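You operate a simulated robot arm through the tools that you are given. There is no shell and no other tool. Be economical: measure what you need, move in short steps, check, and stop when the job is done.

Carry out the task below with a simulated two-armed robot. There is one attempt and no reset: what you move stays moved.

## Task
Pick up the stepped plug with one hand, pass it to the other hand and put it on the build bench lower shelf. Set down upright: stepped plug.

Only the result counts: the job must be done as asked and must still hold three seconds after the hand-in. Knocking over, shifting, dropping, spilling or breaking anything else fails it.

## Robot
Two 7-joint arms with two-finger grippers on one trunk, on a base that drives. Base frame: it is fixed to the floor where the robot stands at the start and does not move with it; the origin is under the middle of the robot, x ahead of it, y to its left, z up. Readings come in m, rad, newtons and seconds.
The left shoulder is at the start at [0.085, 0.216, 1.094], the right one opposite. With the tool pointing down near the work surface each hand reaches from about 0.1 to 0.82 m from the robot's upright axis, wherever it stands, measured 20 degrees to its own side. Places, roughly: build bench lower shelf [0.7, -0.3, 0.2]. Payload 3.18 kg a hand.
Tool frame (each hand has its own): the origin (TCP) lies between the finger pads and is the grasp point; the fingertips stand 0.03 m ahead of it; z points along the fingers, y is the line along which they close. The gripper opens to 0.144 m. The gripper's body begins 0.103 m behind the TCP.
Orientation is that of the tool frame in the base frame, as a unit quaternion [w, x, y, z]. With the fingers straight down and closing along the base's y, the tool's x points along the base's -x, its y along +y and its z along -z.

## Interface
- The arms move only by the tool servo_tool. It takes "left_rows", "right_rows" or both (then of equal length, played together; a hand with none holds still); each is a list of rows, each a list of 6 numbers: the shift along the tool's x, y, z in m, then the turn, a rotation vector about the tool's x, y, z in rad. In form: [[dx, dy, dz, ax, ay, az], ...]. A call has 1 to 12 rows; each row is the pose to reach, as a shift and turn from the pose commanded when the call began, along the tool's axes at that moment. "left_gripper" and "right_gripper" are, for a hand that has rows, the opening, from 0 (shut) to 1 (fully open), set as the call begins (left out, the last holds). A row lasts 0.2 s, in which the tool goes at most 0.05 m and 0.15 rad; a call with a longer step from one row to the next is refused whole, and so is a gripper value outside its range. Where a pose cannot be reached the arm comes as near as it can. A force on the tool above 40 N (or 10 N above the force at the start of the call, whichever is more), or a blocked arm, ends the call early, and 0.2 s more pass. Each finger halts on what it meets, pressing with about 44 N; the grip force reading is that of the motor and also rises with nothing between the fingers. The clock runs only during rows and for 0.2 s after the last one: add rows that repeat a pose to give the fingers time. The reply holds the time, the measured pose of the TCP, the force on the tool along the base axes, the opening and the grip force, in the units named above and with some noise, with the torque about the TCP (base axes, N m) and any sound that the robot's microphone picked up.
- Cameras (640 x 400 px; columns grow to the right, rows downward): "scene" is now at [0.1629, -0.0354, 1.2518]; the picture's right is [-0.50, -0.87, -0.01], its down [-0.72, 0.42, -0.55] and it looks along [0.48, -0.27, -0.84] (base axes); focal length 268 px, centre (320, 200). "left" rides on the left gripper at [0.076, -0.016, -0.143] in its tool frame; the picture's right is [0.21, 0.98, 0.00], its down [-0.84, 0.18, -0.51] and it looks along [-0.50, 0.11, 0.86] (tool axes); focal length 218 px, centre (320, 200). "right" rides on the right gripper at [0.077, 0.016, -0.143] in its tool frame; the picture's right is [-0.21, 0.98, 0.00], its down [-0.84, -0.18, -0.51] and it looks along [-0.50, -0.11, 0.86] (tool axes); focal length 218 px, centre (320, 200). There is no depth. A picture from a camera that has moved, and an enlarged one, comes with that camera's place and axes in the base frame and with its lens.
- snapshot(camera): a new picture of that camera. It takes no simulated time.
- slide_trunk(by): slides the trunk up (or, below 0, down) by that many m; the arms and the scene camera ride with it, the base frame stays. It gives what a move gives, with no picture.
- steer(legs): drives the robot by 1 to 6 legs, each [ahead, left, turn to the left] in m, m and rad, along the robot's own axes; the way and the turn of a leg run together, so that a leg with both is an arc; at most 1.5 m and 3.142 rad a leg. The arms and the cameras ride along, it lands a little off, and it stops where it bumps. It gives what a move gives.
- turn_head(pan, tilt): turns the head with the scene camera to pan (to the left, within 1.396 rad either way) and tilt (down, from -0.506 to 1.204), counted from straight ahead of the robot. It gives what a move gives.
- enlarge(camera, box): a new picture of the part [left, top, right, bottom] of that camera's present view, enlarged. It takes no simulated time.
- hand_in(): hands the job in; it is judged then, once.

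Work in short steps. Places have to be worked out from the pictures, the camera data and where the tool is seen: move nearer, look again, correct. Check each grasp and each placing, and mend what went wrong. You have 120 turns and 88 pictures in all, those below and enlarged ones among them. Open the grippers and draw the arms clear of the work before you hand the job in, unless the task says otherwise; then end with one line.

The tools are called after "Request:" by a JSON object that holds its "name" and its "arguments". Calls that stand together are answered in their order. servo_tool: Moves the arms, as the interface text tells. Its arguments: {"type":"object","properties":{"left_rows":{"type":"array","items":{"type":"array","items":{"type":"number"}}},"left_gripper":{"type":"number"},"right_rows":{"type":"array","items":{"type":"array","items":{"type":"number"}}},"right_gripper":{"type":"number"}},"required":[]} The other tools are called the same way: slide_trunk (by) slides the trunk up or down; steer (legs) drives the base; turn_head (pan, tilt) turns the head that bears the scene camera; snapshot (camera) takes a picture; enlarge (camera, box) takes an enlarged picture of a part of a camera's view; hand_in () hands the job in.

At the start:

```text
time_s: 0.0
left_position: [0.3338, 0.0137, 0.9139]
left_ee_rot: [0.021, 0.001, 1.0, -0.003]
left_force: [-0.2, -0.5, 0.2]
left_torque: [0.03, 0.02, -0.01]
left_width: 0.144
left_grasp_force: 0.1
right_position: [0.3758, -0.3097, 0.8653]
right_ee_rot: [0.009, 0.001, 1.0, 0.0]
right_force: [0.5, 0.0, 0.8]
right_torque: [0.01, -0.01, 0.02]
right_width: 0.1438
right_grasp_force: 0.0
trunk travel left (down, up): [-0.175, 0.194]
robot x, y, heading: [-0.0005, -0.0017, 0.001]
head pan, tilt: [-0.518, 1.002]
```

scene: 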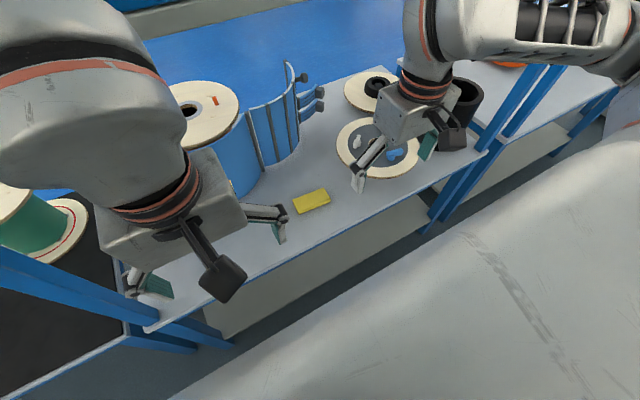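
right: 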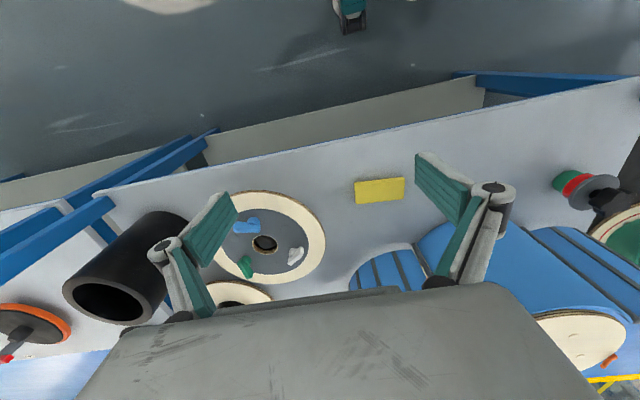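
left: 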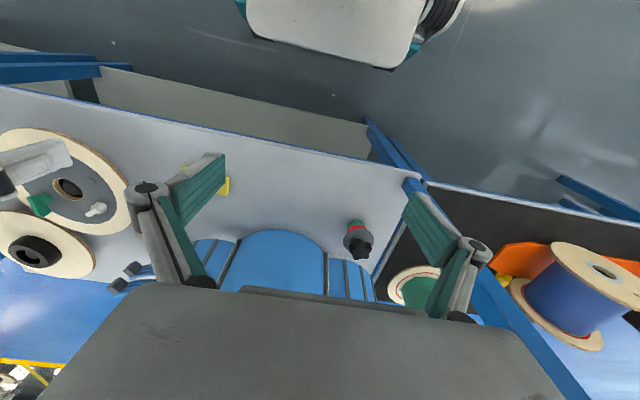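

The left camera shows a small stepped object (green/red/grey/black) on the bench, probably the stepped plug. I'll enlarge the views to identify it.

Request:
{"name": "enlarge", "arguments": {"camera": "left", "box": [300, 190, 420, 290]}}

Request:
{"name": "enlarge", "arguments": {"camera": "right", "box": [530, 140, 640, 240]}}

Request:
{"name": "turn_head", "arguments": {"pan": 0.0, "tilt": 0.9}}

Request:
{"name": "snapshot", "arguments": {"camera": "scene"}}

```text
4.00 times, centred on (360, 240) of left
camera zoom: at [0.2528, -0.0015, 1.0537], right [-0.21, 0.98, -0.01], down [0.82, 0.18, 0.54], along [0.53, 0.1, -0.84], focal length 873 px, centre (160, 40)
```

zoom: 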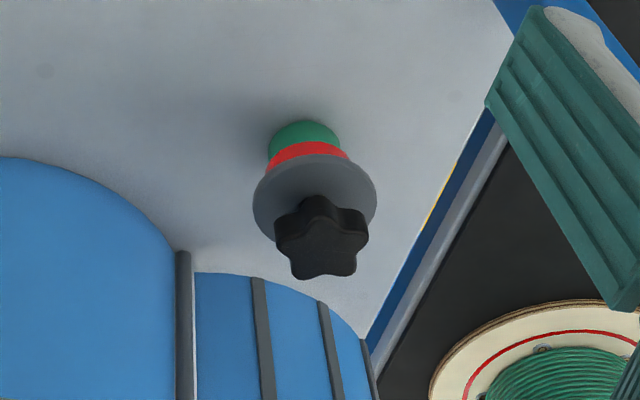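

```text
4.00 times, centred on (585, 190) of right
camera zoom: at [0.298, -0.2924, 1.0075], right [0.21, 0.98, 0.0], down [0.83, -0.18, 0.52], along [0.51, -0.11, -0.85], focal length 873 px, centre (-740, 240)
```

zoom: 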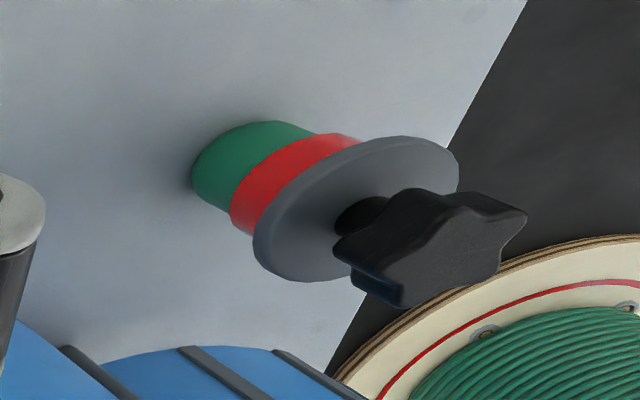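

```text
time_s: 0.9
left_position: [0.3368, 0.0128, 0.9143]
left_ee_rot: [0.023, 0.002, 1.0, -0.004]
left_force: [0.0, 0.3, 0.9]
left_torque: [-0.01, 0.02, 0.02]
left_width: 0.144
left_grasp_force: 0.0
right_position: [0.3754, -0.3095, 0.8619]
right_ee_rot: [0.008, -0.001, 1.0, 0.0]
right_force: [0.2, 0.2, -0.2]
right_torque: [0.01, 0.04, 0.03]
right_width: 0.1438
right_grasp_force: 0.0
trunk travel left (down, up): [-0.175, 0.194]
robot x, y, heading: [-0.0034, -0.0003, 0.004]
head pan, tilt: [0.0, 0.901]
```

```text
82 pictures are left
camera scene: at [0.1792, -0.0012, 1.2578], right [0.0, -1.0, 0.0], down [-0.78, 0.0, -0.63], along [0.63, 0.0, -0.78], focal length 268 px, centre (320, 200)
```

scene: 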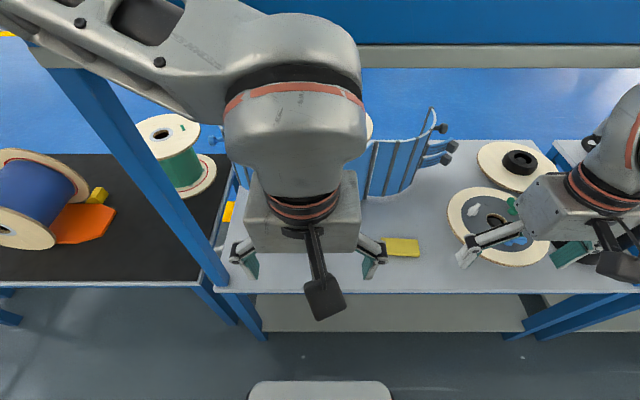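

The plug (green base, red, grey flange, black star knob) triangulates to about (0.60, 0.16), with the knob at z≈0.69 and the bench at about 0.6. There is a tall spool/blue drum beside it, so I move the left hand aside for a clear look.

Request:
{"name": "servo_tool", "arguments": {"left_rows": [[0, 0.05, -0.01, 0, 0, 0], [0, 0.1, -0.02, 0, 0, 0], [0, 0.15, -0.03, 0, 0, 0], [0, 0.2, -0.04, 0, 0, 0], [0.02, 0.24, -0.05, 0, 0, 0], [0.02, 0.24, -0.05, 0, 0, 0]]}}

Request:
{"name": "snapshot", "arguments": {"camera": "scene"}}

Request:
{"name": "snapshot", "arguments": {"camera": "left"}}

```text
refused: row 1 steps farther than a row can; nothing moved
```

```text
81 pictures are left
camera scene: at [0.1792, -0.0012, 1.2578], right [0.0, -1.0, 0.0], down [-0.78, 0.0, -0.63], along [0.63, 0.0, -0.78], focal length 268 px, centre (320, 200)
```

scene: 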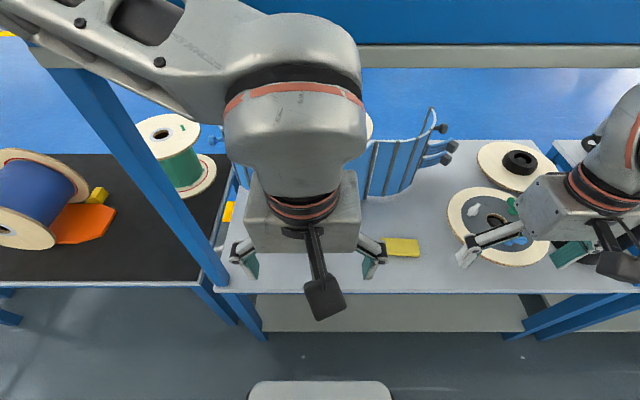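

```text
80 pictures are left
camera left: at [0.2532, -0.0015, 1.0532], right [-0.21, 0.98, -0.02], down [0.82, 0.18, 0.54], along [0.53, 0.1, -0.84], focal length 218 px, centre (320, 200)
```

left: 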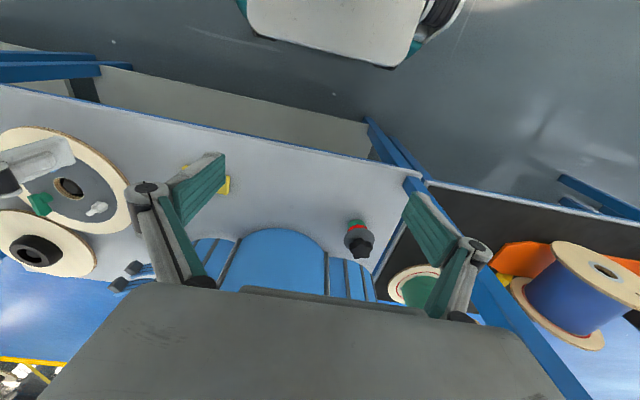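

A tall post stands at about (0.43, 0.26), near the plug on the left, so the right hand coming from the right looks safer for picking up. I retract the left hand back and left (short of the post) to open the view.

Request:
{"name": "servo_tool", "arguments": {"left_rows": [[0.03, 0.03, -0.01, 0, 0, 0], [0.06, 0.06, -0.02, 0, 0, 0], [0.08, 0.09, -0.03, 0, 0, 0], [0.08, 0.13, -0.04, 0, 0, 0], [0.08, 0.17, -0.05, 0, 0, 0], [0.08, 0.17, -0.05, 0, 0, 0]]}}

Request:
{"name": "snapshot", "arguments": {"camera": "scene"}}

Request:
{"name": "snapshot", "arguments": {"camera": "left"}}

```text
time_s: 1.7
left_position: [0.2806, 0.0878, 0.9295]
left_ee_rot: [0.009, -0.006, 1.0, -0.002]
left_force: [4.5, 0.0, 1.5]
left_torque: [-0.14, 0.95, -0.02]
left_width: 0.1442
left_grasp_force: 0.0
left hand out of reach, approached as far as the arm can: row 3
right_position: [0.387, -0.3081, 0.8553]
right_ee_rot: [0.0, 0.001, 1.0, 0.0]
right_force: [-0.4, -1.5, 0.5]
right_torque: [-0.01, -0.02, 0.05]
right_width: 0.1441
right_grasp_force: 0.1
trunk travel left (down, up): [-0.175, 0.194]
robot x, y, heading: [0.0015, 0.0006, -0.004]
head pan, tilt: [0.0, 0.901]
stopped in row 3 (left hand): the force on the tool passed its limit at 63 N (the readings are from after the stop); the commanded pose is now the measured one
```

```text
79 pictures are left
camera scene: at [0.1964, -0.0014, 1.2546], right [0.0, -1.0, 0.0], down [-0.78, 0.0, -0.62], along [0.62, 0.0, -0.78], focal length 268 px, centre (320, 200)
```

scene: 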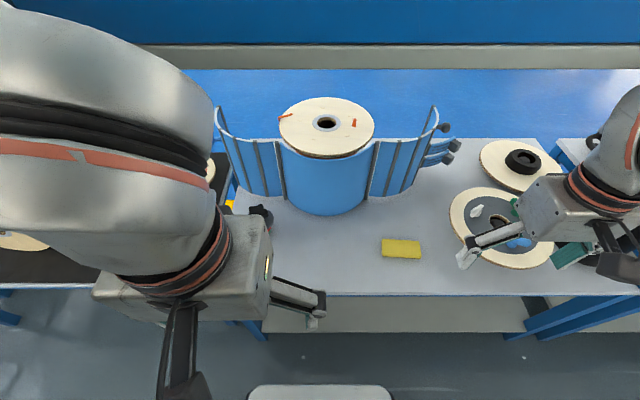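

```text
78 pictures are left
camera left: at [0.2016, 0.0717, 1.0709], right [-0.22, 0.98, -0.01], down [0.83, 0.19, 0.52], along [0.51, 0.11, -0.85], focal length 218 px, centre (320, 200)
```

left: 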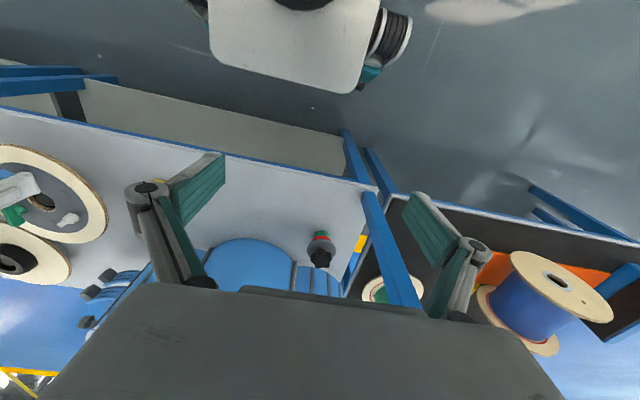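

The left arm got blocked while folding back, and the view is now clear: spool in a blue fence behind and right of the plug. I nudge the left hand left and up (no further back) to give the right arm room.

Request:
{"name": "servo_tool", "arguments": {"left_rows": [[0, 0.02, -0.02, 0, 0, 0], [0, 0.04, -0.05, 0, 0, 0], [0, 0.06, -0.08, 0, 0, 0], [0, 0.06, -0.1, 0, 0, 0]], "left_gripper": 0.3}}

Request:
{"name": "enlarge", "arguments": {"camera": "scene", "box": [200, 100, 360, 260]}}

```text
time_s: 2.1
left_position: [0.2848, 0.1034, 0.9481]
left_ee_rot: [0.011, -0.01, 1.0, -0.002]
left_force: [2.1, 2.1, 0.6]
left_torque: [-0.2, 0.47, -0.14]
left_width: 0.0433
left_grasp_force: 0.0
left hand out of reach, approached as far as the arm can: row 1, 2
right_position: [0.3875, -0.308, 0.8578]
right_ee_rot: [0.0, -0.001, 1.0, 0.0]
right_force: [-0.3, 0.7, -0.3]
right_torque: [0.01, -0.02, 0.01]
right_width: 0.1438
right_grasp_force: 0.1
trunk travel left (down, up): [-0.175, 0.194]
robot x, y, heading: [0.0031, 0.0007, 0.002]
head pan, tilt: [0.0, 0.901]
stopped in row 2 (left hand): the force on the tool passed its limit at 59 N (the readings are from after the stop); the commanded pose is now the measured one
```

```text
2.50 times, centred on (280, 180) of scene
camera zoom: at [0.1964, -0.0006, 1.2552], right [0.0, -1.0, 0.0], down [-0.78, 0.0, -0.62], along [0.62, 0.0, -0.78], focal length 669 px, centre (420, 250)
```

zoom: 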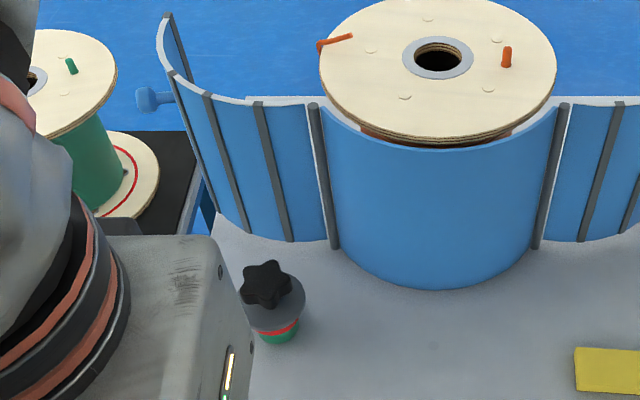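

Zoom confirms the plug at ≈(0.60, 0.16). The left arm is up against something on its left, so I leave it and send the right hand over at z≈0.86, half the way first.

Request:
{"name": "servo_tool", "arguments": {"right_rows": [[-0.02, 0.035, 0, 0, 0, 0], [-0.04, 0.075, 0, 0, 0, 0], [-0.06, 0.115, 0, 0, 0, 0], [-0.08, 0.155, 0, 0, 0, 0], [-0.1, 0.195, 0, 0, 0, 0], [-0.12, 0.235, 0, 0, 0, 0], [-0.14, 0.275, 0, 0, 0, 0], [-0.16, 0.315, 0, 0, 0, 0]]}}

Request:
{"name": "snapshot", "arguments": {"camera": "scene"}}

Request:
{"name": "snapshot", "arguments": {"camera": "right"}}

```text
time_s: 4.0
left_position: [0.2964, 0.0345, 0.9513]
left_ee_rot: [0.013, 0.089, 0.996, 0.002]
left_force: [0.0, -0.6, -0.2]
left_torque: [0.14, -0.03, 0.01]
left_width: 0.0433
left_grasp_force: 0.1
right_position: [0.4996, -0.1272, 0.7903]
right_ee_rot: [-0.076, 0.124, 0.989, 0.012]
right_force: [-1.3, 0.5, -0.6]
right_torque: [-0.04, -0.01, -0.01]
right_width: 0.1441
right_grasp_force: 0.1
trunk travel left (down, up): [-0.175, 0.194]
robot x, y, heading: [0.0001, 0.0005, -0.205]
head pan, tilt: [0.0, 0.901]
stopped in row 8 (right hand): the arm was blocked; the commanded pose is now the measured one
```

```text
76 pictures are left
camera scene: at [0.1865, -0.0531, 1.2561], right [-0.2, -0.98, -0.01], down [-0.77, 0.16, -0.62], along [0.61, -0.12, -0.78], focal length 268 px, centre (320, 200)
```

scene: 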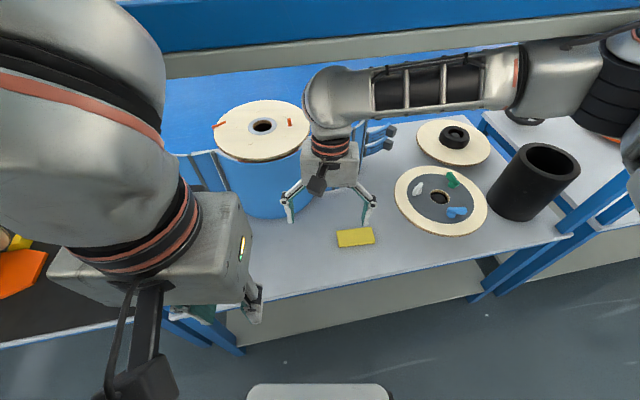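

```text
75 pictures are left
camera right: at [0.4514, -0.0993, 0.9429], right [0.44, 0.9, -0.03], down [0.84, -0.4, 0.37], along [0.32, -0.19, -0.93], focal length 218 px, centre (320, 200)
```

right: 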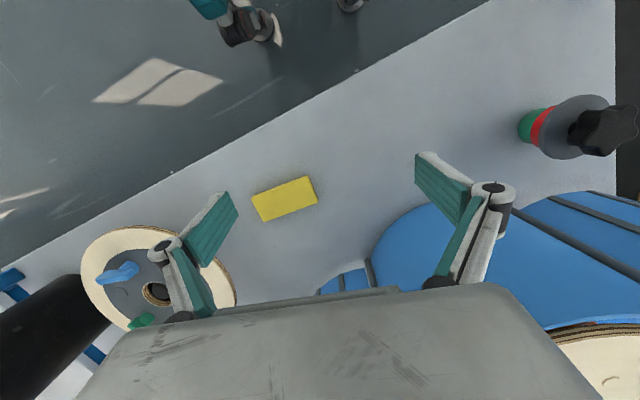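

The robot base was turned by −0.2 rad: the right arm's elbow apparently pushed on something to the right. I look right to see what it touches before moving.

Request:
{"name": "turn_head", "arguments": {"pan": -0.9, "tilt": 0.5}}

Request:
{"name": "snapshot", "arguments": {"camera": "scene"}}

Request:
{"name": "turn_head", "arguments": {"pan": 0.9, "tilt": 0.5}}

Request:
{"name": "snapshot", "arguments": {"camera": "scene"}}

```text
time_s: 5.2
left_position: [0.2965, 0.035, 0.9507]
left_ee_rot: [0.013, 0.088, 0.996, 0.003]
left_force: [-0.5, -1.2, -0.7]
left_torque: [-0.04, 0.03, 0.0]
left_width: 0.0435
left_grasp_force: 0.0
right_position: [0.4985, -0.1247, 0.7908]
right_ee_rot: [-0.074, 0.123, 0.989, 0.016]
right_force: [0.0, 0.3, 0.7]
right_torque: [-0.05, -0.02, 0.0]
right_width: 0.1441
right_grasp_force: 0.1
trunk travel left (down, up): [-0.175, 0.194]
robot x, y, heading: [0.0024, 0.002, -0.203]
head pan, tilt: [-0.901, 0.499]
```

```text
74 pictures are left
camera scene: at [0.1529, -0.1194, 1.2883], right [-0.89, -0.45, -0.01], down [-0.21, 0.44, -0.87], along [0.4, -0.78, -0.49], focal length 268 px, centre (320, 200)
```

scene: 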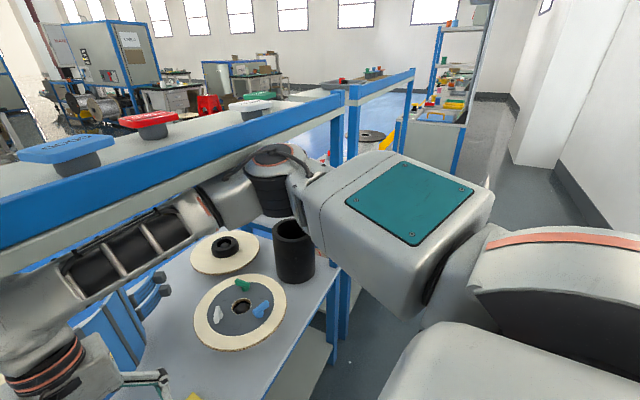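

```text
time_s: 7.0
left_position: [0.2957, 0.0352, 0.9499]
left_ee_rot: [0.012, 0.088, 0.996, 0.002]
left_force: [-0.1, 0.2, 0.2]
left_torque: [-0.06, 0.0, 0.01]
left_width: 0.0431
left_grasp_force: 0.0
right_position: [0.4996, -0.1243, 0.791]
right_ee_rot: [-0.074, 0.122, 0.99, 0.016]
right_force: [-0.3, 0.3, 0.0]
right_torque: [-0.03, -0.02, 0.0]
right_width: 0.144
right_grasp_force: 0.0
trunk travel left (down, up): [-0.175, 0.194]
robot x, y, heading: [0.001, -0.0001, -0.2]
head pan, tilt: [0.901, 0.499]
```

```text
73 pictures are left
camera scene: at [0.1813, 0.0205, 1.29], right [0.64, -0.77, -0.01], down [-0.36, -0.3, -0.88], along [0.67, 0.57, -0.47], focal length 268 px, centre (320, 200)
```

scene: 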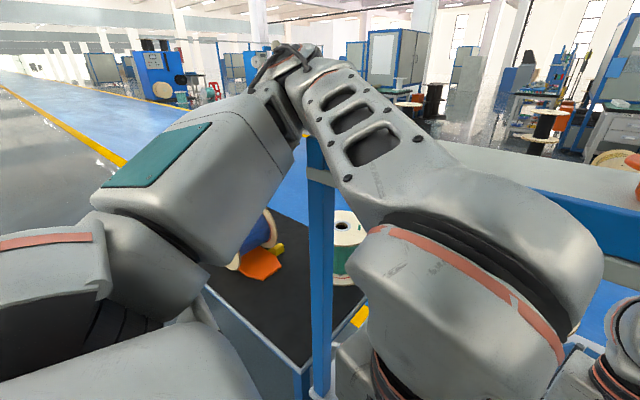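

Now clear: an upper shelf with a front beam (z≈1.15–1.2, x≈0.43) spans the posts; the right elbow pressed on the beam and the left elbow sits up near the left post. I back the robot off gently before anything else.

Request:
{"name": "steer", "arguments": {"legs": [[-0.1, 0, 0]]}}

Request:
{"name": "snapshot", "arguments": {"camera": "scene"}}

```text
time_s: 8.2
left_position: [0.2005, 0.0657, 0.9496]
left_ee_rot: [0.011, 0.086, 0.996, -0.004]
left_force: [-0.5, 0.0, 1.3]
left_torque: [-0.03, 0.0, -0.01]
left_width: 0.0432
left_grasp_force: 0.0
right_position: [0.4059, -0.0911, 0.7943]
right_ee_rot: [-0.07, 0.117, 0.991, 0.008]
right_force: [-0.3, 1.1, -0.7]
right_torque: [-0.01, -0.07, -0.02]
right_width: 0.144
right_grasp_force: 0.1
trunk travel left (down, up): [-0.175, 0.194]
robot x, y, heading: [-0.0966, 0.0206, -0.202]
head pan, tilt: [0.901, 0.499]
```

```text
72 pictures are left
camera scene: at [0.0886, 0.0547, 1.2891], right [0.65, -0.76, 0.0], down [-0.36, -0.31, -0.88], along [0.67, 0.57, -0.48], focal length 268 px, centre (320, 200)
```

scene: 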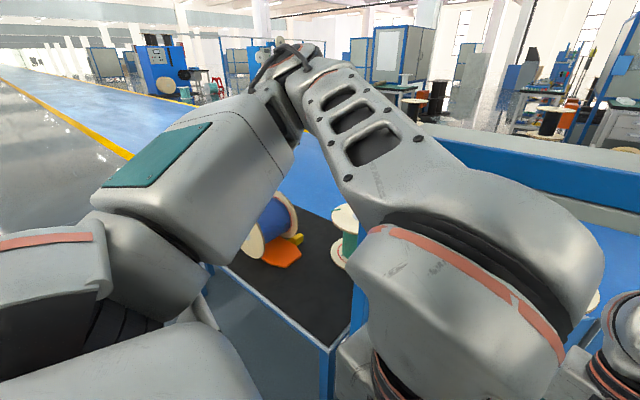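

No bump. I back off further to get both arms fully clear of the rack, then square up the heading.

Request:
{"name": "steer", "arguments": {"legs": [[-0.25, 0, 0], [0, 0, 0.2]]}}

Request:
{"name": "turn_head", "arguments": {"pan": 0, "tilt": 0.55}}

Request:
{"name": "snapshot", "arguments": {"camera": "scene"}}

```text
time_s: 10.7
left_position: [-0.0588, 0.1724, 0.9488]
left_ee_rot: [0.011, -0.01, 1.0, -0.002]
left_force: [-0.2, 0.6, -1.0]
left_torque: [-0.05, -0.02, 0.01]
left_width: 0.0431
left_grasp_force: 0.0
right_position: [0.1736, 0.0561, 0.7948]
right_ee_rot: [-0.071, 0.021, 0.997, 0.002]
right_force: [0.1, -0.4, -0.4]
right_torque: [-0.02, -0.02, -0.01]
right_width: 0.1439
right_grasp_force: 0.0
trunk travel left (down, up): [-0.175, 0.194]
robot x, y, heading: [-0.3474, 0.0704, -0.005]
head pan, tilt: [0.901, 0.499]
```

```text
time_s: 11.9
left_position: [-0.059, 0.1722, 0.9483]
left_ee_rot: [0.011, -0.01, 1.0, -0.002]
left_force: [0.7, 0.6, 0.1]
left_torque: [-0.04, -0.01, -0.02]
left_width: 0.0432
left_grasp_force: 0.0
right_position: [0.1721, 0.0566, 0.795]
right_ee_rot: [-0.07, 0.02, 0.997, 0.002]
right_force: [0.0, 1.1, -0.3]
right_torque: [0.0, 0.03, -0.02]
right_width: 0.1442
right_grasp_force: 0.0
trunk travel left (down, up): [-0.175, 0.194]
robot x, y, heading: [-0.3461, 0.0697, -0.002]
head pan, tilt: [0.0, 0.55]
```

```text
71 pictures are left
camera scene: at [-0.1344, 0.0678, 1.2844], right [0.0, -1.0, 0.0], down [-0.52, 0.0, -0.85], along [0.85, 0.0, -0.52], focal length 268 px, centre (320, 200)
```

scene: 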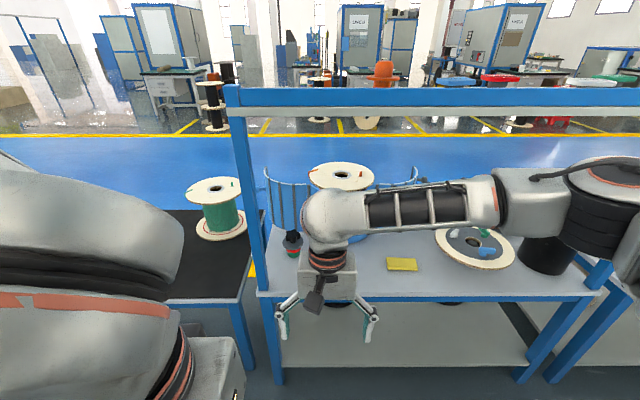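

Clear view now. Plan: lower the trunk so arms work under the upper beam, pick with the right hand from above/front, hand over to the left in the open, and place near the front of the lower shelf. I lower the trunk first and shift left a bit.

Request:
{"name": "slide_trunk", "arguments": {"by": -0.17}}

Request:
{"name": "servo_tool", "arguments": {"right_rows": [[0.0, -0.02, -0.04, 0, -0.1, 0], [0.0, -0.04, -0.08, 0, -0.2, 0], [0, -0.06, -0.12, 0, -0.3, 0], [0, -0.08, -0.16, 0, -0.4, 0], [0, -0.09, -0.2, 0, -0.5, 0], [0, -0.1, -0.22, 0, -0.58, 0], [0, -0.1, -0.22, 0, -0.58, 0]]}}

Request:
{"name": "snapshot", "arguments": {"camera": "scene"}}

```text
time_s: 12.3
left_position: [-0.0546, 0.1728, 0.9386]
left_ee_rot: [0.009, -0.01, 1.0, -0.002]
left_force: [7.2, 0.9, -7.4]
left_torque: [0.06, 0.37, 0.06]
left_width: 0.0428
left_grasp_force: 0.1
right_position: [0.1732, 0.0559, 0.7834]
right_ee_rot: [-0.075, 0.021, 0.997, 0.002]
right_force: [0.4, -0.7, -0.6]
right_torque: [0.0, 0.01, 0.05]
right_width: 0.1438
right_grasp_force: 0.1
trunk travel left (down, up): [-0.168, 0.201]
robot x, y, heading: [-0.3467, 0.0683, -0.007]
head pan, tilt: [0.0, 0.55]
stopped: the force on the tool passed its limit at 65 N (the readings are from after the stop); the commanded pose is now the measured one
```

```text
time_s: 13.9
left_position: [-0.0549, 0.1729, 0.9402]
left_ee_rot: [0.009, -0.01, 1.0, -0.002]
left_force: [19.5, 1.7, -7.2]
left_torque: [-0.23, 2.14, 0.05]
left_width: 0.0434
left_grasp_force: 0.1
right_position: [0.2001, -0.0447, 1.0026]
right_ee_rot: [0.215, 0.02, 0.976, -0.005]
right_force: [0.0, 0.6, 0.0]
right_torque: [0.02, -0.03, 0.02]
right_width: 0.144
right_grasp_force: 0.0
trunk travel left (down, up): [-0.168, 0.201]
robot x, y, heading: [-0.345, 0.0712, -0.006]
head pan, tilt: [0.0, 0.55]
```

```text
70 pictures are left
camera scene: at [-0.1275, 0.0679, 1.2767], right [0.0, -1.0, 0.0], down [-0.52, 0.0, -0.85], along [0.85, 0.0, -0.52], focal length 268 px, centre (320, 200)
```

scene: 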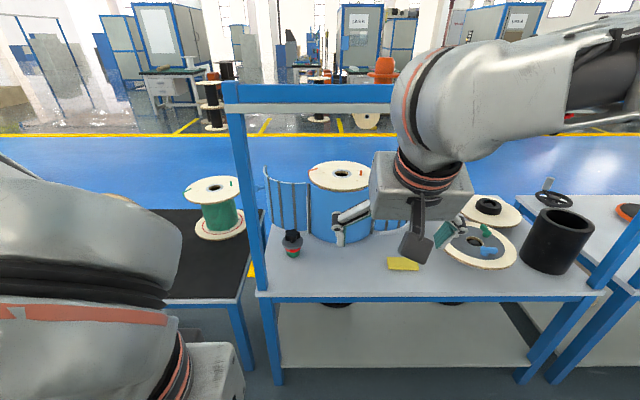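

The left hand's camera stub presses against the robot's own body. I move the left hand forward off it, then lower the trunk again.

Request:
{"name": "servo_tool", "arguments": {"left_rows": [[-0.04, 0, 0, 0, 0, 0], [-0.08, 0.02, 0, 0, 0, 0], [-0.12, 0.04, 0, 0, 0, 0], [-0.15, 0.06, 0, 0, 0, 0], [-0.15, 0.06, 0, 0, 0, 0]]}}

Request:
{"name": "slide_trunk", "arguments": {"by": -0.165}}

Request:
{"name": "snapshot", "arguments": {"camera": "scene"}}

```text
time_s: 15.2
left_position: [0.0929, 0.2343, 0.9428]
left_ee_rot: [0.01, -0.011, 1.0, -0.001]
left_force: [0.4, -0.5, 0.5]
left_torque: [0.01, -0.03, 0.0]
left_width: 0.0431
left_grasp_force: 0.1
right_position: [0.1992, -0.0445, 1.001]
right_ee_rot: [0.215, 0.02, 0.976, -0.004]
right_force: [-0.4, -0.1, 0.0]
right_torque: [-0.01, 0.02, 0.02]
right_width: 0.144
right_grasp_force: 0.0
trunk travel left (down, up): [-0.168, 0.201]
robot x, y, heading: [-0.3458, 0.0687, -0.007]
head pan, tilt: [0.0, 0.55]
```

```text
time_s: 17.0
left_position: [0.0926, 0.2342, 0.7793]
left_ee_rot: [0.01, -0.01, 1.0, -0.002]
left_force: [1.0, 1.0, -0.6]
left_torque: [-0.01, -0.04, -0.03]
left_width: 0.043
left_grasp_force: 0.0
right_position: [0.1994, -0.0447, 0.8386]
right_ee_rot: [0.215, 0.02, 0.976, -0.003]
right_force: [0.5, 0.5, 0.2]
right_torque: [0.03, -0.03, 0.0]
right_width: 0.144
right_grasp_force: 0.0
trunk travel left (down, up): [-0.003, 0.366]
robot x, y, heading: [-0.3468, 0.0721, -0.006]
head pan, tilt: [0.0, 0.55]
```

```text
69 pictures are left
camera scene: at [0.0344, 0.0669, 1.0695], right [0.0, -1.0, 0.0], down [-0.52, 0.0, -0.85], along [0.85, 0.0, -0.52], focal length 268 px, centre (320, 200)
```

scene: 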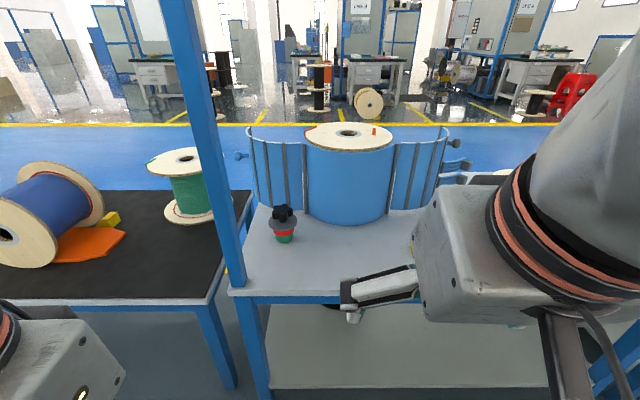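

Trunk is down and the plug is in plain view. I enlarge it to measure its steps.

Request:
{"name": "enlarge", "arguments": {"camera": "scene", "box": [252, 195, 316, 250]}}

Request:
{"name": "snapshot", "arguments": {"camera": "right"}}

```text
7.27 times, centred on (284, 222) of scene
camera zoom: at [0.0344, 0.0669, 1.0695], right [0.0, -1.0, 0.0], down [-0.52, 0.0, -0.85], along [0.85, 0.0, -0.52], focal length 1947 px, centre (582, 36)
```

zoom: 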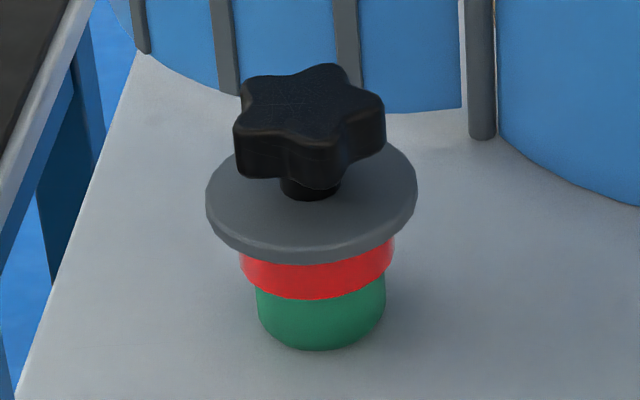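

```text
67 pictures are left
camera right: at [0.0715, -0.0227, 0.9374], right [0.23, 0.97, 0.09], down [0.54, -0.2, 0.82], along [0.81, -0.14, -0.57], focal length 218 px, centre (320, 200)
```

right: 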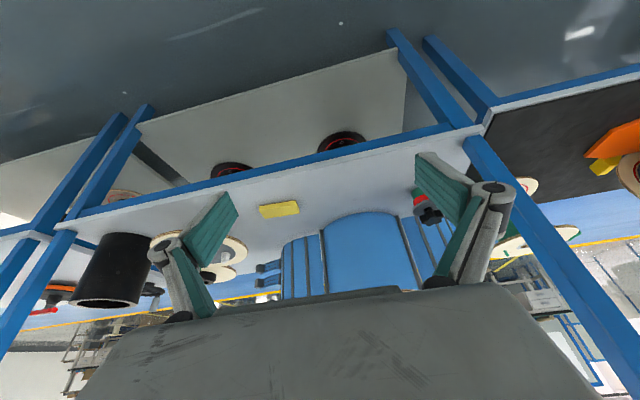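

Measured: bench ≈0.607, green Ø49 mm/29 tall, red Ø59 mm/24 tall, flange Ø78 at ~0.66–0.668, knob Ø55 at 0.678–0.695, lobes well placed for closing along y. I drive left 0.1 and forward 0.2.

Request:
{"name": "steer", "arguments": {"legs": [[0, 0.1, 0], [0.2, 0, 0]]}}

Request:
{"name": "snapshot", "arguments": {"camera": "scene"}}

Request:
{"name": "snapshot", "arguments": {"camera": "right"}}

```text
time_s: 19.7
left_position: [0.2877, 0.3361, 0.7776]
left_ee_rot: [0.01, -0.013, 1.0, -0.001]
left_force: [0.1, -0.2, 0.1]
left_torque: [-0.01, 0.02, 0.01]
left_width: 0.0428
left_grasp_force: 0.1
right_position: [0.3957, 0.057, 0.8372]
right_ee_rot: [0.215, 0.018, 0.976, -0.004]
right_force: [0.8, -0.6, 0.2]
right_torque: [0.0, -0.03, 0.0]
right_width: 0.1439
right_grasp_force: 0.1
trunk travel left (down, up): [-0.003, 0.366]
robot x, y, heading: [-0.1502, 0.1699, 0.003]
head pan, tilt: [0.0, 0.55]
```

```text
66 pictures are left
camera scene: at [0.2306, 0.167, 1.0689], right [0.0, -1.0, 0.0], down [-0.52, 0.0, -0.85], along [0.85, 0.0, -0.52], focal length 268 px, centre (320, 200)
```

scene: 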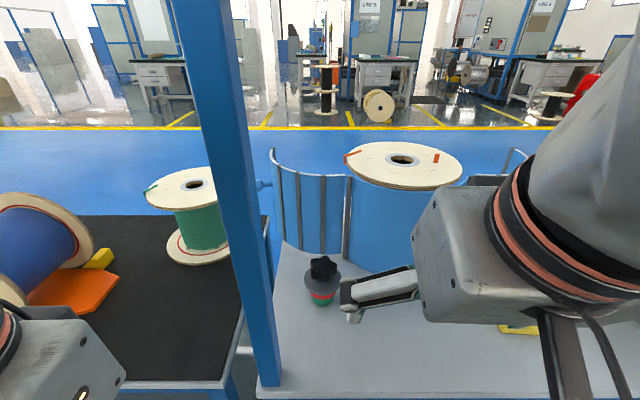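

```text
65 pictures are left
camera right: at [0.268, 0.0775, 0.9362], right [0.23, 0.97, 0.09], down [0.55, -0.2, 0.81], along [0.81, -0.14, -0.57], focal length 218 px, centre (320, 200)
```

right: 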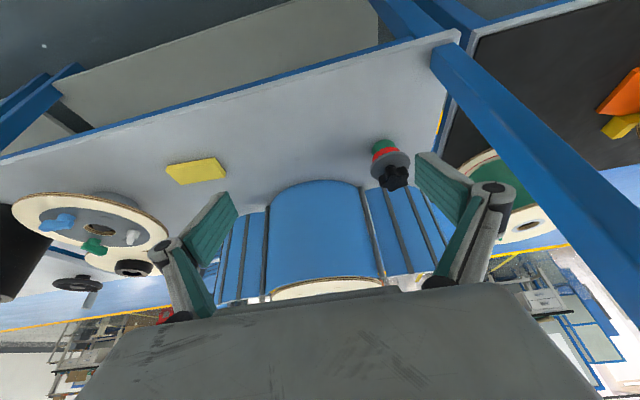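

Post's inner face is near y≈0.23, so I'll go in at y≈0.06 with a narrower opening until past the post, and then move left over the plug.

Request:
{"name": "servo_tool", "arguments": {"right_rows": [[-0.035, 0, 0.02, 0, 0, 0], [-0.07, 0, 0.04, 0, 0, 0], [-0.105, 0, 0.061, 0, 0, 0], [-0.14, 0, 0.082, 0, 0, 0], [-0.173, 0, 0.102, 0, 0, 0], [-0.173, 0.0, 0.102, 0, 0, 0]], "right_gripper": 0.65}}

Request:
{"name": "snapshot", "arguments": {"camera": "scene"}}

Request:
{"name": "snapshot", "arguments": {"camera": "right"}}

```text
time_s: 21.1
left_position: [0.2865, 0.3338, 0.7781]
left_ee_rot: [0.011, -0.012, 1.0, -0.001]
left_force: [0.5, -0.2, -0.7]
left_torque: [0.01, 0.01, 0.01]
left_width: 0.0435
left_grasp_force: 0.1
right_position: [0.5936, 0.0485, 0.8183]
right_ee_rot: [0.215, 0.019, 0.976, -0.005]
right_force: [-0.6, -0.9, 0.4]
right_torque: [0.04, 0.02, -0.03]
right_width: 0.0937
right_grasp_force: 0.0
trunk travel left (down, up): [-0.003, 0.366]
robot x, y, heading: [-0.1461, 0.1645, 0.003]
head pan, tilt: [0.0, 0.55]
```

```text
64 pictures are left
camera scene: at [0.2299, 0.167, 1.0692], right [0.0, -1.0, 0.0], down [-0.52, 0.0, -0.85], along [0.85, 0.0, -0.52], focal length 268 px, centre (320, 200)
```

scene: 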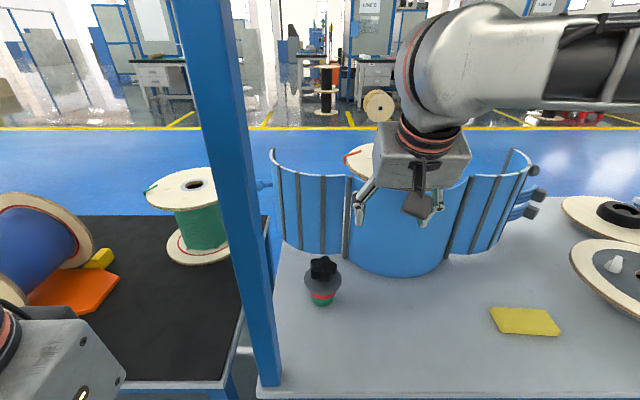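

```text
63 pictures are left
camera right: at [0.4667, 0.0692, 0.9168], right [0.22, 0.97, 0.09], down [0.55, -0.2, 0.81], along [0.81, -0.14, -0.57], focal length 218 px, centre (320, 200)
```

right: 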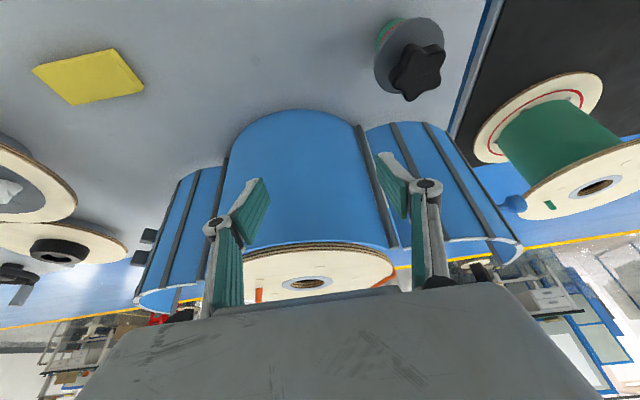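

The right camera gives the knob at (0.599, 0.162), consistent. Now I move left over it and part-way down.

Request:
{"name": "servo_tool", "arguments": {"right_rows": [[0, 0.035, 0, 0, 0, 0], [0, 0.075, 0, 0, 0, 0], [0, 0.113, 0, 0, 0, 0], [0.01, 0.113, 0.03, 0, 0, 0], [0.0207, 0.113, 0.0566, 0, 0, 0], [0.0207, 0.113, 0.0566, 0, 0, 0]]}}

Request:
{"name": "enlarge", "arguments": {"camera": "scene", "box": [240, 180, 400, 320]}}

Request:
{"name": "snapshot", "arguments": {"camera": "right"}}

```text
time_s: 22.5
left_position: [0.2863, 0.335, 0.7782]
left_ee_rot: [0.011, -0.012, 1.0, -0.002]
left_force: [-0.3, 0.3, -0.5]
left_torque: [0.0, -0.01, -0.02]
left_width: 0.0432
left_grasp_force: 0.1
right_position: [0.6034, 0.1619, 0.7588]
right_ee_rot: [0.214, 0.018, 0.977, -0.004]
right_force: [0.4, -0.6, 0.4]
right_torque: [-0.02, -0.02, 0.02]
right_width: 0.0935
right_grasp_force: 0.1
trunk travel left (down, up): [-0.003, 0.366]
robot x, y, heading: [-0.1479, 0.1687, -0.001]
head pan, tilt: [0.0, 0.55]
```

```text
2.86 times, centred on (320, 250) of scene
camera zoom: at [0.23, 0.167, 1.0692], right [0.0, -1.0, 0.0], down [-0.52, 0.0, -0.85], along [0.85, 0.0, -0.52], focal length 765 px, centre (320, 57)
```

zoom: 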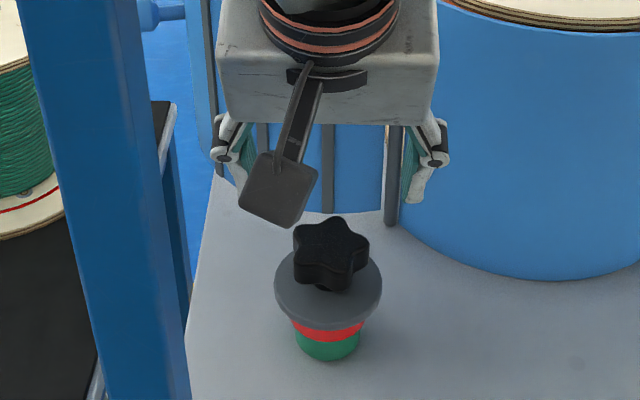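

```text
61 pictures are left
camera right: at [0.4748, 0.1832, 0.8562], right [0.23, 0.97, 0.09], down [0.54, -0.2, 0.81], along [0.81, -0.14, -0.57], focal length 218 px, centre (320, 200)
```

right: 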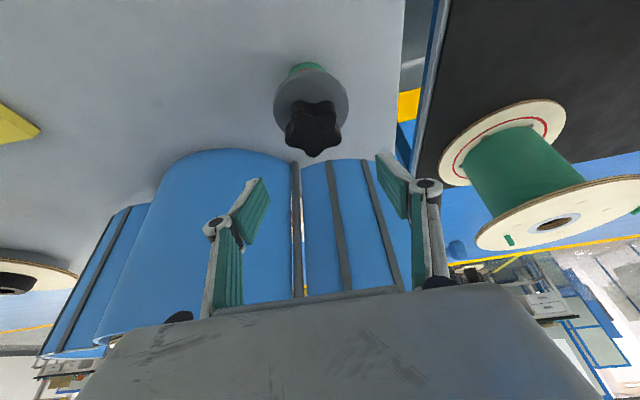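

Both views agree: knob at (0.60, 0.161, ~0.687). I lower straight to grasp depth (TCP ≈0.594, 0.162, 0.702).

Request:
{"name": "servo_tool", "arguments": {"right_rows": [[0.011, 0, 0.016, 0, 0, 0], [0.022, 0, 0.032, 0, 0, 0], [0.0325, 0, 0.048, 0, 0, 0], [0.0325, 0, 0.048, 0, 0, 0]]}}

Request:
{"name": "enlarge", "arguments": {"camera": "scene", "box": [260, 200, 380, 310]}}

Request:
{"name": "enlarge", "arguments": {"camera": "right", "box": [200, 100, 460, 320]}}

```text
time_s: 23.5
left_position: [0.286, 0.3352, 0.7787]
left_ee_rot: [0.01, -0.013, 1.0, -0.001]
left_force: [0.1, 0.5, 0.7]
left_torque: [-0.03, -0.01, 0.0]
left_width: 0.0432
left_grasp_force: 0.1
right_position: [0.5937, 0.1625, 0.6995]
right_ee_rot: [0.214, 0.018, 0.977, -0.004]
right_force: [-0.6, 0.0, -0.3]
right_torque: [-0.04, 0.01, 0.0]
right_width: 0.0936
right_grasp_force: 0.0
trunk travel left (down, up): [-0.003, 0.366]
robot x, y, heading: [-0.1514, 0.1669, 0.001]
head pan, tilt: [0.0, 0.55]
```

```text
3.64 times, centred on (320, 255) of scene
camera zoom: at [0.23, 0.167, 1.0692], right [0.0, -1.0, 0.0], down [-0.52, 0.0, -0.85], along [0.85, 0.0, -0.52], focal length 973 px, centre (320, 0)
```

zoom: 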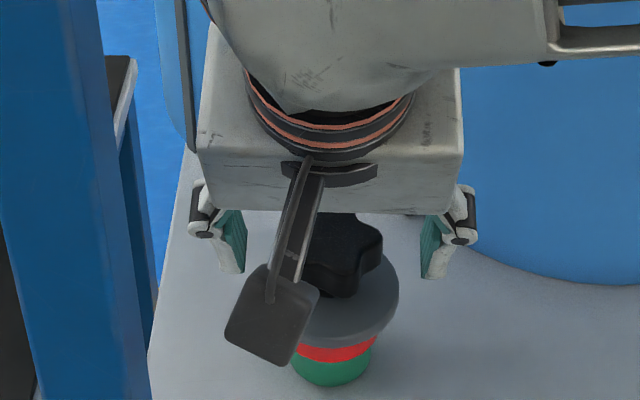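

```text
1.82 times, centred on (330, 210) of right
camera zoom: at [0.4658, 0.1828, 0.7988], right [0.23, 0.97, 0.09], down [0.55, -0.2, 0.81], along [0.81, -0.14, -0.57], focal length 397 px, centre (302, 182)
```

zoom: 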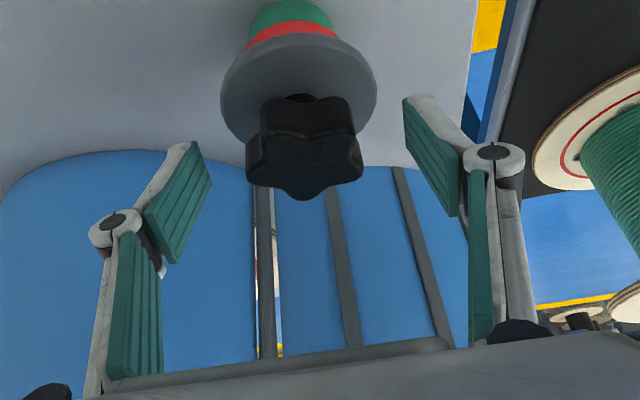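

Fingers straddle the knob at the right depth. Closing the right gripper.

Request:
{"name": "servo_tool", "arguments": {"right_rows": [[0, 0, 0, 0, 0, 0], [0, 0, 0, 0, 0, 0], [0, 0, 0, 0, 0, 0], [0, 0, 0, 0, 0, 0]], "right_gripper": 0}}

Request:
{"name": "enlarge", "arguments": {"camera": "right", "box": [200, 60, 460, 280]}}

```text
time_s: 24.5
left_position: [0.2863, 0.3363, 0.7773]
left_ee_rot: [0.01, -0.012, 1.0, -0.002]
left_force: [-0.1, 0.3, -0.4]
left_torque: [0.01, 0.03, -0.02]
left_width: 0.0434
left_grasp_force: 0.0
right_position: [0.5944, 0.1618, 0.6997]
right_ee_rot: [0.215, 0.018, 0.976, -0.003]
right_force: [0.1, 0.1, -0.4]
right_torque: [0.0, 0.02, -0.01]
right_width: 0.0505
right_grasp_force: 44.1
trunk travel left (down, up): [-0.003, 0.366]
robot x, y, heading: [-0.1477, 0.1661, 0.0]
head pan, tilt: [0.0, 0.55]
```

```text
1.82 times, centred on (330, 170) of right
camera zoom: at [0.4659, 0.1828, 0.7987], right [0.23, 0.97, 0.09], down [0.55, -0.2, 0.81], along [0.81, -0.14, -0.57], focal length 397 px, centre (302, 254)
```

zoom: 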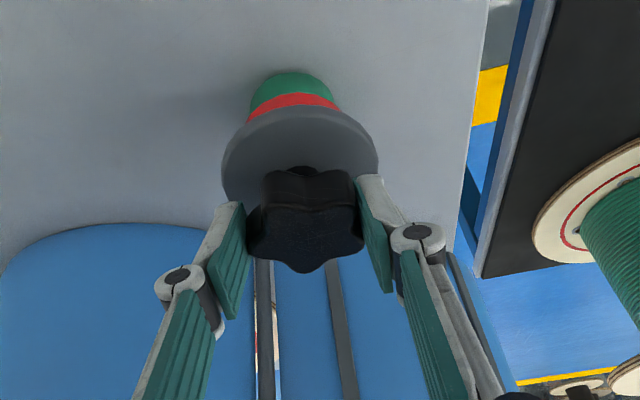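

Gripped at 50 mm with 44 N. Lift 0.1 m straight up and check.

Request:
{"name": "servo_tool", "arguments": {"right_rows": [[-0.0084, 0, -0.0182, 0, 0, 0], [-0.021, 0, -0.0454, 0, 0, 0], [-0.0336, 0, -0.0726, 0, 0, 0], [-0.042, 0, -0.0908, 0, 0, 0], [-0.042, 0, -0.0908, 0, 0, 0]]}}

Request:
{"name": "snapshot", "arguments": {"camera": "scene"}}

```text
time_s: 25.7
left_position: [0.2871, 0.3361, 0.7779]
left_ee_rot: [0.009, -0.012, 1.0, -0.002]
left_force: [0.7, 0.1, -0.5]
left_torque: [0.02, -0.02, -0.02]
left_width: 0.0433
left_grasp_force: 0.1
right_position: [0.5956, 0.1598, 0.8006]
right_ee_rot: [0.215, 0.018, 0.976, -0.005]
right_force: [-0.8, -0.1, -1.5]
right_torque: [0.02, 0.0, -0.01]
right_width: 0.0506
right_grasp_force: 43.5
trunk travel left (down, up): [-0.003, 0.366]
robot x, y, heading: [-0.1489, 0.1685, 0.001]
head pan, tilt: [0.0, 0.55]
```

```text
57 pictures are left
camera scene: at [0.2304, 0.167, 1.0689], right [0.0, -1.0, 0.0], down [-0.52, 0.0, -0.85], along [0.85, 0.0, -0.52], focal length 268 px, centre (320, 200)
```

scene: 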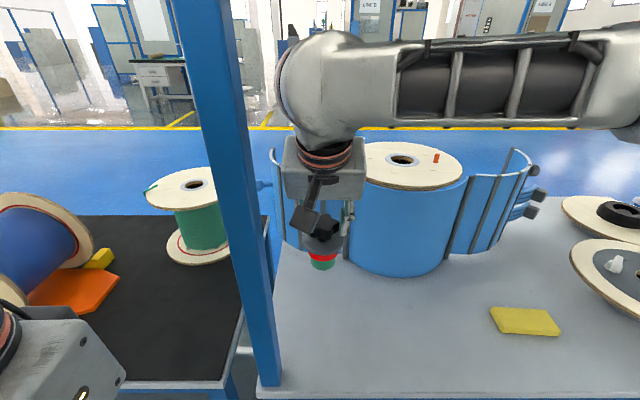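

Plug is held, hanging clear. I move it right away from the post, then back the robot out of the rack.

Request:
{"name": "servo_tool", "arguments": {"right_rows": [[0, -0.03, 0, 0, 0, 0], [0, -0.07, 0, 0, 0, 0], [0, -0.11, 0, 0, 0, 0], [0, -0.13, 0, 0, 0, 0]]}}

Request:
{"name": "steer", "arguments": {"legs": [[-0.4, 0, 0]]}}

Request:
{"name": "turn_head", "arguments": {"pan": 0, "tilt": 0.6}}

Request:
{"name": "snapshot", "arguments": {"camera": "scene"}}

```text
time_s: 26.7
left_position: [0.2866, 0.3352, 0.778]
left_ee_rot: [0.01, -0.012, 1.0, -0.002]
left_force: [0.0, -0.2, -0.7]
left_torque: [-0.02, -0.01, 0.0]
left_width: 0.0433
left_grasp_force: 0.0
right_position: [0.5899, 0.0315, 0.8015]
right_ee_rot: [0.215, 0.017, 0.977, -0.004]
right_force: [0.4, 0.6, -1.7]
right_torque: [-0.01, 0.02, 0.01]
right_width: 0.0502
right_grasp_force: 43.8
trunk travel left (down, up): [-0.003, 0.366]
robot x, y, heading: [-0.1511, 0.1697, 0.004]
head pan, tilt: [0.0, 0.55]
```

```text
time_s: 29.2
left_position: [-0.1088, 0.3366, 0.7774]
left_ee_rot: [0.01, -0.012, 1.0, -0.002]
left_force: [-0.7, 0.1, -0.3]
left_torque: [-0.01, -0.03, 0.0]
left_width: 0.0435
left_grasp_force: 0.1
right_position: [0.1968, 0.0334, 0.802]
right_ee_rot: [0.214, 0.017, 0.977, -0.004]
right_force: [1.3, 0.0, -0.9]
right_torque: [0.01, 0.04, -0.02]
right_width: 0.0503
right_grasp_force: 44.0
trunk travel left (down, up): [-0.003, 0.366]
robot x, y, heading: [-0.5433, 0.1702, 0.001]
head pan, tilt: [0.0, 0.55]
```

```text
time_s: 29.9
left_position: [-0.1082, 0.3356, 0.7783]
left_ee_rot: [0.009, -0.012, 1.0, -0.002]
left_force: [0.5, -0.1, 0.0]
left_torque: [0.02, 0.02, 0.01]
left_width: 0.0429
left_grasp_force: 0.0
right_position: [0.1965, 0.031, 0.8018]
right_ee_rot: [0.215, 0.019, 0.976, -0.004]
right_force: [-0.4, -0.5, -1.9]
right_torque: [-0.02, 0.02, -0.01]
right_width: 0.0502
right_grasp_force: 44.3
trunk travel left (down, up): [-0.003, 0.366]
robot x, y, heading: [-0.5462, 0.1679, 0.001]
head pan, tilt: [0.0, 0.6]
```

```text
56 pictures are left
camera scene: at [-0.1664, 0.1674, 1.0645], right [0.0, -1.0, 0.0], down [-0.56, 0.0, -0.83], along [0.83, 0.0, -0.56], focal length 268 px, centre (320, 200)
```

scene: 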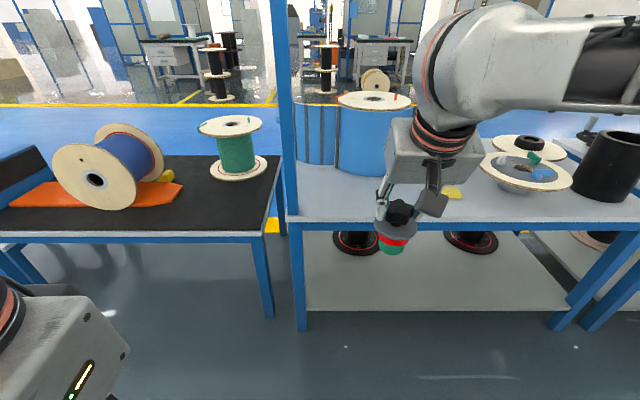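

Two black spools sit at the back of the lower shelf; the front strip is free. Now I bring the right hand with the plug to a handover spot and turn the left hand to point horizontally forward, opened to ~94 mm.

Request:
{"name": "servo_tool", "arguments": {"right_rows": [[0.0015, 0.0125, -0.0053, 0, 0, 0], [0.003, 0.025, -0.0106, 0, 0, 0], [0.0045, 0.0375, -0.0159, 0, 0, 0], [0.006, 0.05, -0.0212, 0, 0, 0], [0.0075, 0.0625, -0.0265, 0, 0, 0], [0.009, 0.075, -0.0318, 0, 0, 0], [0.0105, 0.0875, -0.0371, 0, 0, 0], [0.012, 0.1, -0.0424, 0, 0, 0], [0.0135, 0.1125, -0.0477, 0, 0, 0], [0.015, 0.125, -0.053, 0, 0, 0], [0.0165, 0.1375, -0.0583, 0, 0, 0], [0.018, 0.15, -0.0635, 0, 0, 0]], "left_rows": [[-0.011, 0, -0.002, 0, -0.125, 0], [-0.022, 0, -0.004, 0, -0.25, 0], [-0.033, 0, -0.006, 0, -0.375, 0], [-0.044, 0, -0.008, 0, -0.5, 0], [-0.055, 0, -0.01, 0, -0.625, 0], [-0.066, 0, -0.012, 0, -0.75, 0], [-0.077, 0, -0.014, 0, -0.875, 0], [-0.088, 0, -0.016, 0, -1.0, 0], [-0.1, 0, -0.018, 0, -1.125, 0], [-0.11, 0, -0.02, 0, -1.25, 0], [-0.12, 0, -0.02, 0, -1.375, 0], [-0.13, 0, -0.02, 0, -1.5, 0]], "left_gripper": 0.65}}

Request:
{"name": "snapshot", "arguments": {"camera": "scene"}}

Request:
{"name": "snapshot", "arguments": {"camera": "left"}}

```text
time_s: 32.5
left_position: [0.0794, 0.2735, 0.8876]
left_ee_rot: [0.511, 0.015, 0.859, -0.031]
left_force: [0.3, -1.2, 0.1]
left_torque: [0.06, 0.0, 0.1]
left_width: 0.0937
left_grasp_force: 0.0
left hand out of reach, approached as far as the arm can: row 1, 2, 3, 4, 5, 6, 7, 8, 9, 10, 11, 12
right_position: [0.159, 0.1815, 0.8509]
right_ee_rot: [0.214, 0.018, 0.977, -0.004]
right_force: [-0.5, -1.8, -1.4]
right_torque: [0.12, 0.04, 0.04]
right_width: 0.0502
right_grasp_force: 44.1
trunk travel left (down, up): [-0.003, 0.366]
robot x, y, heading: [-0.5429, 0.1674, -0.004]
head pan, tilt: [0.0, 0.6]
```

```text
55 pictures are left
camera scene: at [-0.1659, 0.1654, 1.0642], right [0.0, -1.0, 0.0], down [-0.57, 0.0, -0.82], along [0.82, 0.0, -0.57], focal length 268 px, centre (320, 200)
```

scene: 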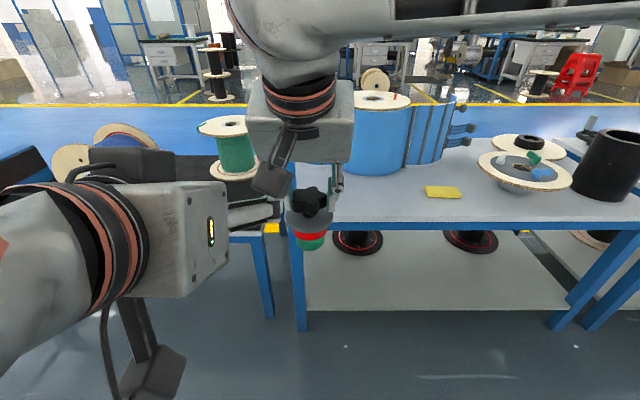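

```text
54 pictures are left
camera left: at [-0.0822, 0.2661, 0.8892], right [-0.04, 0.97, -0.22], down [-0.03, 0.22, 0.98], along [1.0, 0.05, 0.02], focal length 218 px, centre (320, 200)
```

left: 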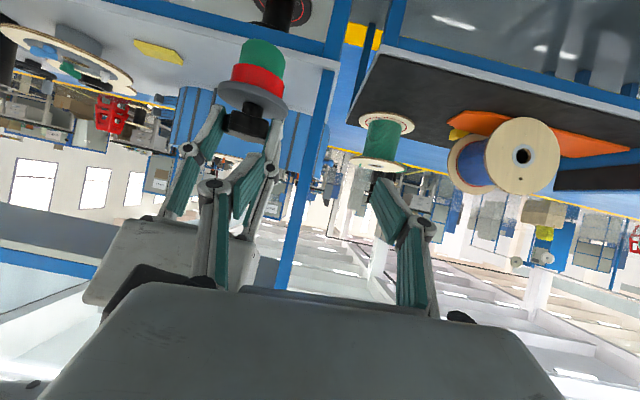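

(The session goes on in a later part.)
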